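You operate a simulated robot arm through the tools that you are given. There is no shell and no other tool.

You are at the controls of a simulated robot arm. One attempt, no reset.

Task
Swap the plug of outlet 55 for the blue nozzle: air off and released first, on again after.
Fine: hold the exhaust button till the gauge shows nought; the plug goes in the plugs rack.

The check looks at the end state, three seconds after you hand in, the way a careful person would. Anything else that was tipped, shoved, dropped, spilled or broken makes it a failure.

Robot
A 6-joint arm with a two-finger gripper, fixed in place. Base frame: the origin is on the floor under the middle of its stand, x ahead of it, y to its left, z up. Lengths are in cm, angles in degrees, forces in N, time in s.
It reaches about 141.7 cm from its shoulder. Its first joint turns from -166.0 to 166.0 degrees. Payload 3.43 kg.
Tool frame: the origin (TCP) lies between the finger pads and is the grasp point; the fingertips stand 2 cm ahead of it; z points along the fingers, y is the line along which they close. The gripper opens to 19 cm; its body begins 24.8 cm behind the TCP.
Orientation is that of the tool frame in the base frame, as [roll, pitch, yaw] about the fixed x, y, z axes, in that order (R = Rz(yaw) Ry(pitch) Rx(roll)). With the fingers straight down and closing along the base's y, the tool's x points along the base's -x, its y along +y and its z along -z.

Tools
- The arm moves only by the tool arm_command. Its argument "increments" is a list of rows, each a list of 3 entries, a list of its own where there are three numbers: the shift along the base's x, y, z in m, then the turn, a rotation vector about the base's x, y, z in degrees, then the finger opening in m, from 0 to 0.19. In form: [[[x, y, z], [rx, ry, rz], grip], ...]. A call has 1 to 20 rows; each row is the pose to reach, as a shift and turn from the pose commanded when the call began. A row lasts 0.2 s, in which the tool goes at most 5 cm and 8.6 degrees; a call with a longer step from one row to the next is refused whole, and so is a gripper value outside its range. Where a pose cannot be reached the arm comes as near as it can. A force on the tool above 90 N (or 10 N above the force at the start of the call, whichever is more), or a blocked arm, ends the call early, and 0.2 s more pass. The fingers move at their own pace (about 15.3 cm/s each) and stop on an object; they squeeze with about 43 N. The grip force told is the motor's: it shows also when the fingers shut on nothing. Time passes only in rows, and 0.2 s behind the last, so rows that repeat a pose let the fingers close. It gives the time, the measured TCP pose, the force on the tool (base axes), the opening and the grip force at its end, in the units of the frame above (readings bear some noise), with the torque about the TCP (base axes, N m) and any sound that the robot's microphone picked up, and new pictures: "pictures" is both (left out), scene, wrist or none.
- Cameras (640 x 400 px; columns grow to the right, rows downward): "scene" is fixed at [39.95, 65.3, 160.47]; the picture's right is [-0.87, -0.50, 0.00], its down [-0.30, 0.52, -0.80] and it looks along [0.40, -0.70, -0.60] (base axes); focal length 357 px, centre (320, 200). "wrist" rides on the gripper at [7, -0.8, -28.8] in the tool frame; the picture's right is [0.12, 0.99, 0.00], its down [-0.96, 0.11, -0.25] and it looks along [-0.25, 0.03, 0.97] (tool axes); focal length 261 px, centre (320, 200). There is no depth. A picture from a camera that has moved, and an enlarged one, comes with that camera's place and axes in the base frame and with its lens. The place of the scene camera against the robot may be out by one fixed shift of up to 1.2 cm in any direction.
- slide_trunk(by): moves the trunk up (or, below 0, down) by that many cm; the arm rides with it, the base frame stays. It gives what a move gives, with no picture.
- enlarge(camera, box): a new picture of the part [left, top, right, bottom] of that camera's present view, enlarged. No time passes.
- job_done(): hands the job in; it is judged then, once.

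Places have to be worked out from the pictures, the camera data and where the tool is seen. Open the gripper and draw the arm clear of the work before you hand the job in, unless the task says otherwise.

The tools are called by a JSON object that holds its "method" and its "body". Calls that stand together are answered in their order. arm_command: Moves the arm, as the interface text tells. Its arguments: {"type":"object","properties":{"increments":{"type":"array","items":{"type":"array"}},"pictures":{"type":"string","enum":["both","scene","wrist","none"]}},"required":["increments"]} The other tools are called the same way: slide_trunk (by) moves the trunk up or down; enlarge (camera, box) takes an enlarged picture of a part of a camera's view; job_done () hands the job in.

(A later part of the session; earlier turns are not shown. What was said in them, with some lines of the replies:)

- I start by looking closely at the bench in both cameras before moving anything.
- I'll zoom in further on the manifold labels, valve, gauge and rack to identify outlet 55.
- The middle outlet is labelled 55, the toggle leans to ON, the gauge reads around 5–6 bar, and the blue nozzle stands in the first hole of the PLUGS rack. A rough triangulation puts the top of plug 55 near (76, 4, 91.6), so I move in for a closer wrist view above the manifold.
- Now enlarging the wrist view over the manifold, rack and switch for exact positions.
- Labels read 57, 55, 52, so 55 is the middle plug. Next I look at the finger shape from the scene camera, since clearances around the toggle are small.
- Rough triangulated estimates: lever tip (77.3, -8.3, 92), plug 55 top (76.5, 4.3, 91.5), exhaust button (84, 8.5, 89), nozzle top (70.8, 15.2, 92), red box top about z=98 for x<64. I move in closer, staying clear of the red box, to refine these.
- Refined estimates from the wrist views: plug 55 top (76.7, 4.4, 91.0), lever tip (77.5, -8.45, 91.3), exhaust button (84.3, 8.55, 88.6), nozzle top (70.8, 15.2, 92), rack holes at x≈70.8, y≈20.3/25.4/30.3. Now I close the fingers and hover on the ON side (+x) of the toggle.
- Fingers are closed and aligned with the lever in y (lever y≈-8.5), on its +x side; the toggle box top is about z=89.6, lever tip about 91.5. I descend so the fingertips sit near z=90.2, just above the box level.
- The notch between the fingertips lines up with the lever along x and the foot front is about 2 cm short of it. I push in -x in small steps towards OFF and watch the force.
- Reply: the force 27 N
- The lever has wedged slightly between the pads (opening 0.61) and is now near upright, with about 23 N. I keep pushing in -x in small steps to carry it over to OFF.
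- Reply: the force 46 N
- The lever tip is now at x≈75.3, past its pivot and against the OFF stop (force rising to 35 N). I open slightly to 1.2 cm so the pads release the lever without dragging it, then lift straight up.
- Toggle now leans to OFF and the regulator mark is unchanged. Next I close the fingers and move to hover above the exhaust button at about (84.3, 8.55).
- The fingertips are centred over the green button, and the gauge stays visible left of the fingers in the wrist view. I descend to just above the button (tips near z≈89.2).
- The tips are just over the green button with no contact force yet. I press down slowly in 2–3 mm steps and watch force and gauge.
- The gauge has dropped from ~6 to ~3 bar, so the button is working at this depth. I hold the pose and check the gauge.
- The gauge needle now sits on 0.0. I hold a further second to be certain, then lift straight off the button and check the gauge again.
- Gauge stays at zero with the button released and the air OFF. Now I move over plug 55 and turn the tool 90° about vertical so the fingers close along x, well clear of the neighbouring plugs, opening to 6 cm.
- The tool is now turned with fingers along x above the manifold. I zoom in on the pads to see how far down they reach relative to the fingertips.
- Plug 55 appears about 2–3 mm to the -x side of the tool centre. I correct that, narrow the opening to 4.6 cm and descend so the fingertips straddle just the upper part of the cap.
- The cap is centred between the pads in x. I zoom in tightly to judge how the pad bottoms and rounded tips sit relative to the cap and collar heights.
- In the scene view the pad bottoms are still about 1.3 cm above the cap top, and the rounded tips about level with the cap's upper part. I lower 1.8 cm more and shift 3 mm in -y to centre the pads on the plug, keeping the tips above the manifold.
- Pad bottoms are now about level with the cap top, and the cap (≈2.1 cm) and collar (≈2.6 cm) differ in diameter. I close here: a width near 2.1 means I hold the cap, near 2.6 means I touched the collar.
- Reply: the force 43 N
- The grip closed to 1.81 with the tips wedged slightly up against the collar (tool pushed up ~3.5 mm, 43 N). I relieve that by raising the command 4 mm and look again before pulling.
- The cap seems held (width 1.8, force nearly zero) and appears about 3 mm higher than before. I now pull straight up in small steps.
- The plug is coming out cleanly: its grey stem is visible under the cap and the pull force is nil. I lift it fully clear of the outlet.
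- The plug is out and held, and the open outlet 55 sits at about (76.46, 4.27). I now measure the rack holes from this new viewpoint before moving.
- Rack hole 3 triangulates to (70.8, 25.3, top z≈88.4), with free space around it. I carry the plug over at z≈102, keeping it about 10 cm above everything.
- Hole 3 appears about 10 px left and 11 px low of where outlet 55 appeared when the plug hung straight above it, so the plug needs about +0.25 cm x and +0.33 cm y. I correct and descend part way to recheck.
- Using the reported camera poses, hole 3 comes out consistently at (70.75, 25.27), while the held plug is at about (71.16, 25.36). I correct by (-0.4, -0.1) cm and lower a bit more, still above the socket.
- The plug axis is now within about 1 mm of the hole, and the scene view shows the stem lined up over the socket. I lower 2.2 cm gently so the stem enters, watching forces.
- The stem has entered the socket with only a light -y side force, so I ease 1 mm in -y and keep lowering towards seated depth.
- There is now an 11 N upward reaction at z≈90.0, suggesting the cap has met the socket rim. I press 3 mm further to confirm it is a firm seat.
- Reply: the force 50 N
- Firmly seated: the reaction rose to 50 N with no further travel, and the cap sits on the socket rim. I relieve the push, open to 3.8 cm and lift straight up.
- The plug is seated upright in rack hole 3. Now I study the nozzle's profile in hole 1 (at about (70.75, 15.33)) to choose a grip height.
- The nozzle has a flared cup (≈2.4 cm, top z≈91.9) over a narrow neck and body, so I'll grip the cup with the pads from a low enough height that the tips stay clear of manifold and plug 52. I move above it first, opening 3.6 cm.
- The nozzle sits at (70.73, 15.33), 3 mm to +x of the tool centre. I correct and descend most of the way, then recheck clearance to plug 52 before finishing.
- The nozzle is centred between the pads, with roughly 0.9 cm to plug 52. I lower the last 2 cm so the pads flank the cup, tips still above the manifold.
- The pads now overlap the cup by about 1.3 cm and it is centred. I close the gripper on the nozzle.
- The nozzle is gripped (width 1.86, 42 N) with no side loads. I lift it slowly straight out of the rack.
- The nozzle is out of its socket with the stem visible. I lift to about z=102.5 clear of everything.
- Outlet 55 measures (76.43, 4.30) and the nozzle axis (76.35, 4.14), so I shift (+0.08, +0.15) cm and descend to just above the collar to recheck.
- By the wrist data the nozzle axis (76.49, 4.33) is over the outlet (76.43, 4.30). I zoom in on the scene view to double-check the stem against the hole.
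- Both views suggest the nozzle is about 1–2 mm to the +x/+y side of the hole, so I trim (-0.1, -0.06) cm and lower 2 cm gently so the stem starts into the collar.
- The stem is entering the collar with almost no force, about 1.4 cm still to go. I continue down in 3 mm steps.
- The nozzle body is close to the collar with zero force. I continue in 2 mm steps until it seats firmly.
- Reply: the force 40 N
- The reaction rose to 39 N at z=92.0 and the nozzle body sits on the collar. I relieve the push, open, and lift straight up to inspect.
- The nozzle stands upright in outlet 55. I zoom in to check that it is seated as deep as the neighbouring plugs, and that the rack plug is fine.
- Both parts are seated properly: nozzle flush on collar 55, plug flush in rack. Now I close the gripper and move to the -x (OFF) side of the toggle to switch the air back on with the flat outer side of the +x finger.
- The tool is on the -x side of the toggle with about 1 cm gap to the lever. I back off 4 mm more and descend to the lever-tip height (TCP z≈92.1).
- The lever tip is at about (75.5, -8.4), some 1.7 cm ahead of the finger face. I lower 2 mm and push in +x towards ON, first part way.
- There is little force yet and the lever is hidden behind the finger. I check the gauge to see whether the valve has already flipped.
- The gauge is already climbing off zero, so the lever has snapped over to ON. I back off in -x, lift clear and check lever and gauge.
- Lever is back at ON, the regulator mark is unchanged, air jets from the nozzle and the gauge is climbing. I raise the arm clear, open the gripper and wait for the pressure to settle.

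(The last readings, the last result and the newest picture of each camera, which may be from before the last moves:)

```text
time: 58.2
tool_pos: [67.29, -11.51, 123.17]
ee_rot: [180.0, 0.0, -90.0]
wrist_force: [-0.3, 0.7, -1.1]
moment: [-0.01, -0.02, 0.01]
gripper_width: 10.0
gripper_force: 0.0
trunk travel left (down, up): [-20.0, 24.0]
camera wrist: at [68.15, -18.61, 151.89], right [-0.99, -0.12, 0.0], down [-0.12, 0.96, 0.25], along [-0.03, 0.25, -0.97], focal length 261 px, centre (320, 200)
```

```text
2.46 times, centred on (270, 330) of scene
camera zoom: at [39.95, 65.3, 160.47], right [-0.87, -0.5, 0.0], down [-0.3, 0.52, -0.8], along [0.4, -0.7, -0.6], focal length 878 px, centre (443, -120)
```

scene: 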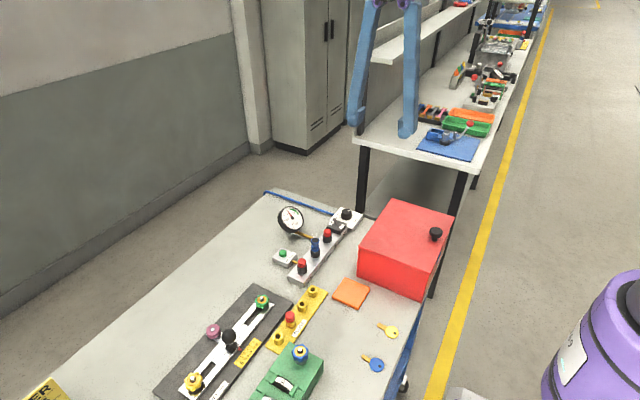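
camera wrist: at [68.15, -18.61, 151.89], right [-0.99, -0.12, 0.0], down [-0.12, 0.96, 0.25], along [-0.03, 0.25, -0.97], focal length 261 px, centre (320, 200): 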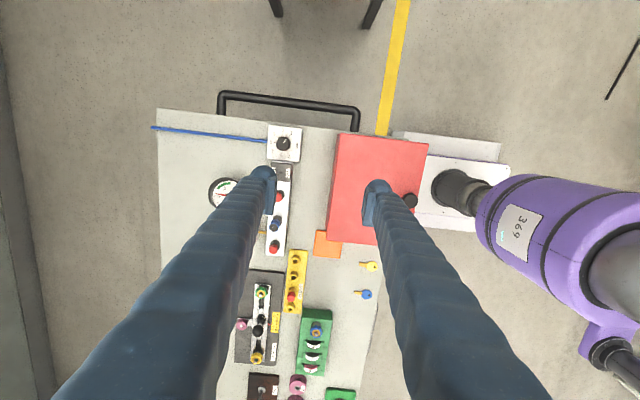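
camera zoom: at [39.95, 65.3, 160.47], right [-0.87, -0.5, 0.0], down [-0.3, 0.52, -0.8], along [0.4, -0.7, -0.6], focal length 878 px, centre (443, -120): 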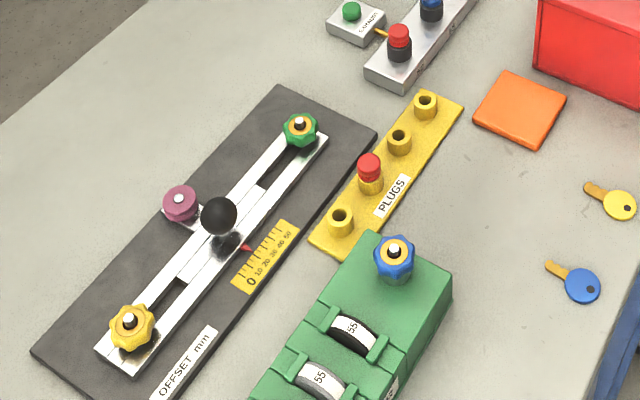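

The gauge is at about 4.3 bar and I want to see if it is still climbing. I wait a few seconds more without moving.

{"method": "arm_command", "body": {"increments": [[[0, 0, 0], [0, 0, 0], 0.1], [[0, 0, 0], [0, 0, 0], 0.1], [[0, 0, 0], [0, 0, 0], 0.1], [[0, 0, 0], [0, 0, 0], 0.1], [[0, 0, 0], [0, 0, 0], 0.1], [[0, 0, 0], [0, 0, 0], 0.1], [[0, 0, 0], [0, 0, 0], 0.1], [[0, 0, 0], [0, 0, 0], 0.1], [[0, 0, 0], [0, 0, 0], 0.1], [[0, 0, 0], [0, 0, 0], 0.1], [[0, 0, 0], [0, 0, 0], 0.1], [[0, 0, 0], [0, 0, 0], 0.1], [[0, 0, 0], [0, 0, 0], 0.1], [[0, 0, 0], [0, 0, 0], 0.1], [[0, 0, 0], [0, 0, 0], 0.1], [[0, 0, 0], [0, 0, 0], 0.1], [[0, 0, 0], [0, 0, 0], 0.1], [[0, 0, 0], [0, 0, 0], 0.1], [[0, 0, 0], [0, 0, 0], 0.1], [[0, 0, 0], [0, 0, 0], 0.1]], "pictures": "scene"}}

{"method": "enlarge", "body": {"camera": "scene", "box": [270, 195, 310, 245]}}

{"method": "enlarge", "body": {"camera": "scene", "box": [298, 225, 338, 265]}}

```text
time: 62.4
tool_pos: [67.34, -11.65, 123.14]
ee_rot: [-180.0, 0.0, -89.9]
wrist_force: [0.2, -0.2, -0.2]
moment: [-0.01, 0.02, 0.03]
gripper_width: 9.99
gripper_force: 0.2
trunk travel left (down, up): [-20.0, 24.0]
```

scene: 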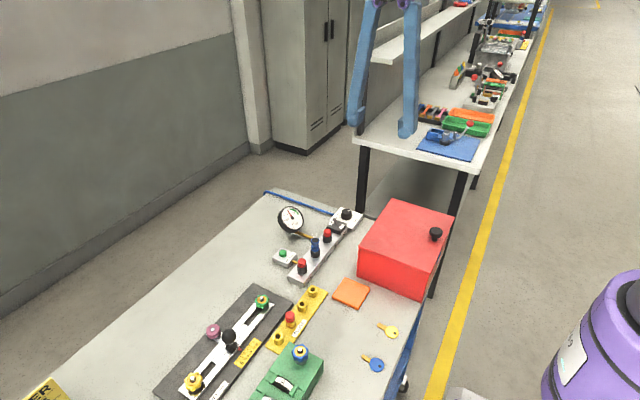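

```text
8.00 times, centred on (290, 220) of scene
camera zoom: at [39.95, 65.3, 160.47], right [-0.87, -0.5, 0.0], down [-0.3, 0.52, -0.8], along [0.4, -0.7, -0.6], focal length 2853 px, centre (560, 40)
```

zoom: 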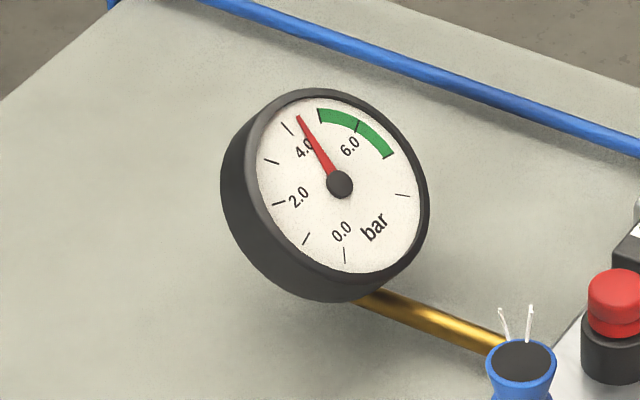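

```text
10.00 times, centred on (318, 245) of scene
camera zoom: at [39.95, 65.3, 160.47], right [-0.87, -0.5, 0.0], down [-0.3, 0.52, -0.8], along [0.4, -0.7, -0.6], focal length 3566 px, centre (340, -250)
```

zoom: 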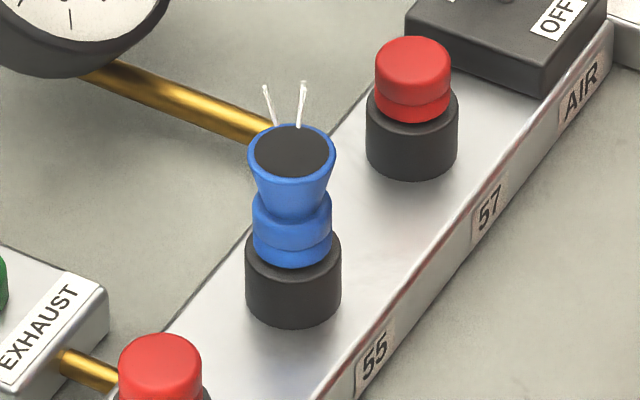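

The gauge has settled near 4.4 bar with air flowing out of the nozzle. I check closely whether the nozzle is fully down on the collar, comparing it with the plugs beside it.

{"method": "enlarge", "body": {"camera": "scene", "box": [307, 238, 323, 260]}}

{"method": "enlarge", "body": {"camera": "scene", "box": [319, 226, 337, 246]}}

{"method": "enlarge", "body": {"camera": "wrist", "box": [255, 190, 300, 240]}}

{"method": "enlarge", "body": {"camera": "scene", "box": [281, 306, 299, 330]}}

```text
16.00 times, centred on (315, 249) of scene
camera zoom: at [39.95, 65.3, 160.47], right [-0.87, -0.5, 0.0], down [-0.3, 0.52, -0.8], along [0.4, -0.7, -0.6], focal length 5706 px, centre (400, -584)
```

zoom: 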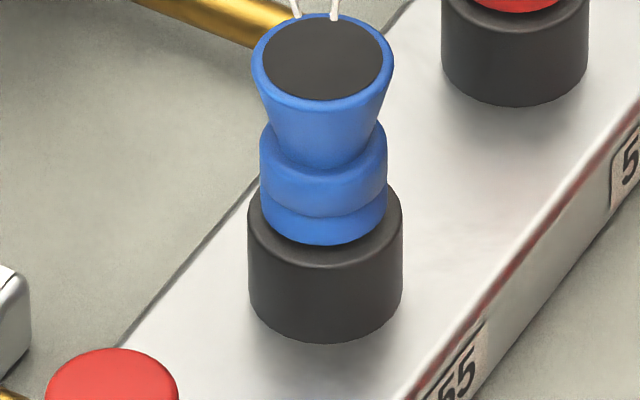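

```text
16.00 times, centred on (328, 236) of scene
camera zoom: at [39.95, 65.3, 160.47], right [-0.87, -0.5, 0.0], down [-0.3, 0.52, -0.8], along [0.4, -0.7, -0.6], focal length 5706 px, centre (192, -376)
```

zoom: 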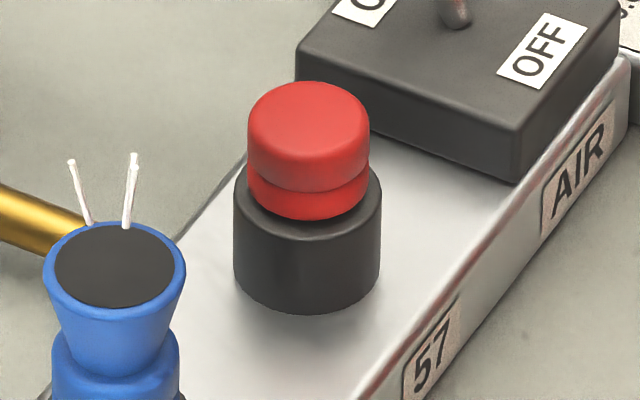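

```text
8.00 times, centred on (278, 215) of wrist
camera zoom: at [68.15, -18.61, 151.89], right [-0.99, -0.12, 0.0], down [-0.12, 0.96, 0.25], along [-0.03, 0.25, -0.97], focal length 2085 px, centre (660, 80)
```

zoom: 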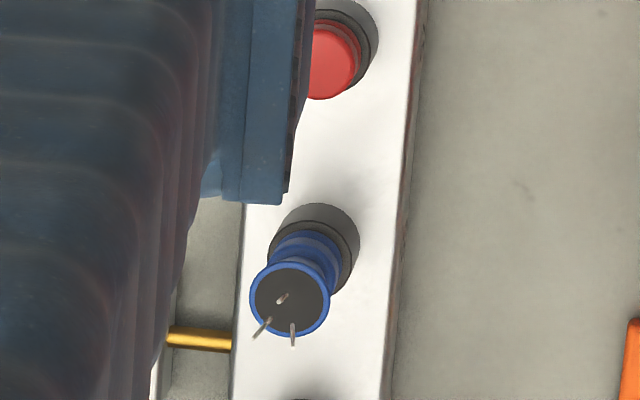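

```text
16.00 times, centred on (290, 318) of scene
camera zoom: at [39.95, 65.3, 160.47], right [-0.87, -0.5, 0.0], down [-0.3, 0.52, -0.8], along [0.4, -0.7, -0.6], focal length 5706 px, centre (800, -1688)
```

zoom: 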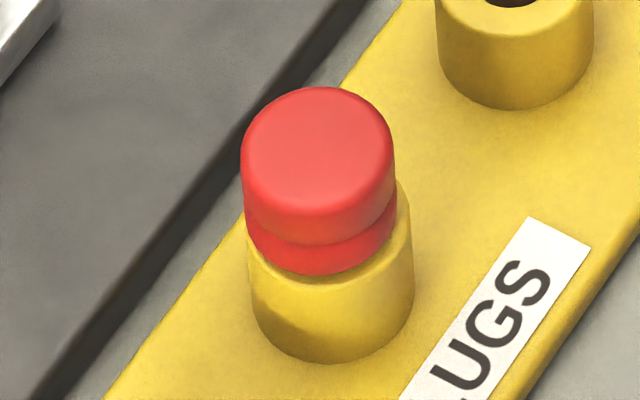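

Everything checks out:
- The nozzle sits on collar 55 as deep as the neighbouring plugs and is blowing air.
- The plug is seated in the PLUGS rack.
- The valve is ON, the regulator is untouched, the exhaust button is released and the surroundings look unchanged.

The gauge holds at about 4.4 bar, which I put down to air flowing out of the nozzle. The gripper is open and the arm is clear, so I hand in.

{"method": "job_done", "body": {}}

```text
The job is handed in.
```

The swap is done and handed in: the blue nozzle is in outlet 55, its old plug is in the plugs rack, and the air is back on.

- **Air off and released:** I switched the valve to OFF, then held the exhaust button until the gauge read 0. The air was off and the gauge still at 0 when I pulled the plug.
- **Plug:** It sits fully down in the third hole of the plugs rack, counting from the end where the nozzle was.
- **Nozzle:** It sits on its collar as deep as the plugs beside it, and air is blowing from it.
- **Air on:** The valve is back at ON, and I did not touch the regulator.

**Pressure:** the gauge now holds at about 4.4 bar, below the green band it was in at the start. I put this down to air flowing out of the open nozzle, and left the regulator alone because you didn't ask for a change.

I saw nothing else on the bench moved or knocked. The gripper is open and the arm is clear of the work.
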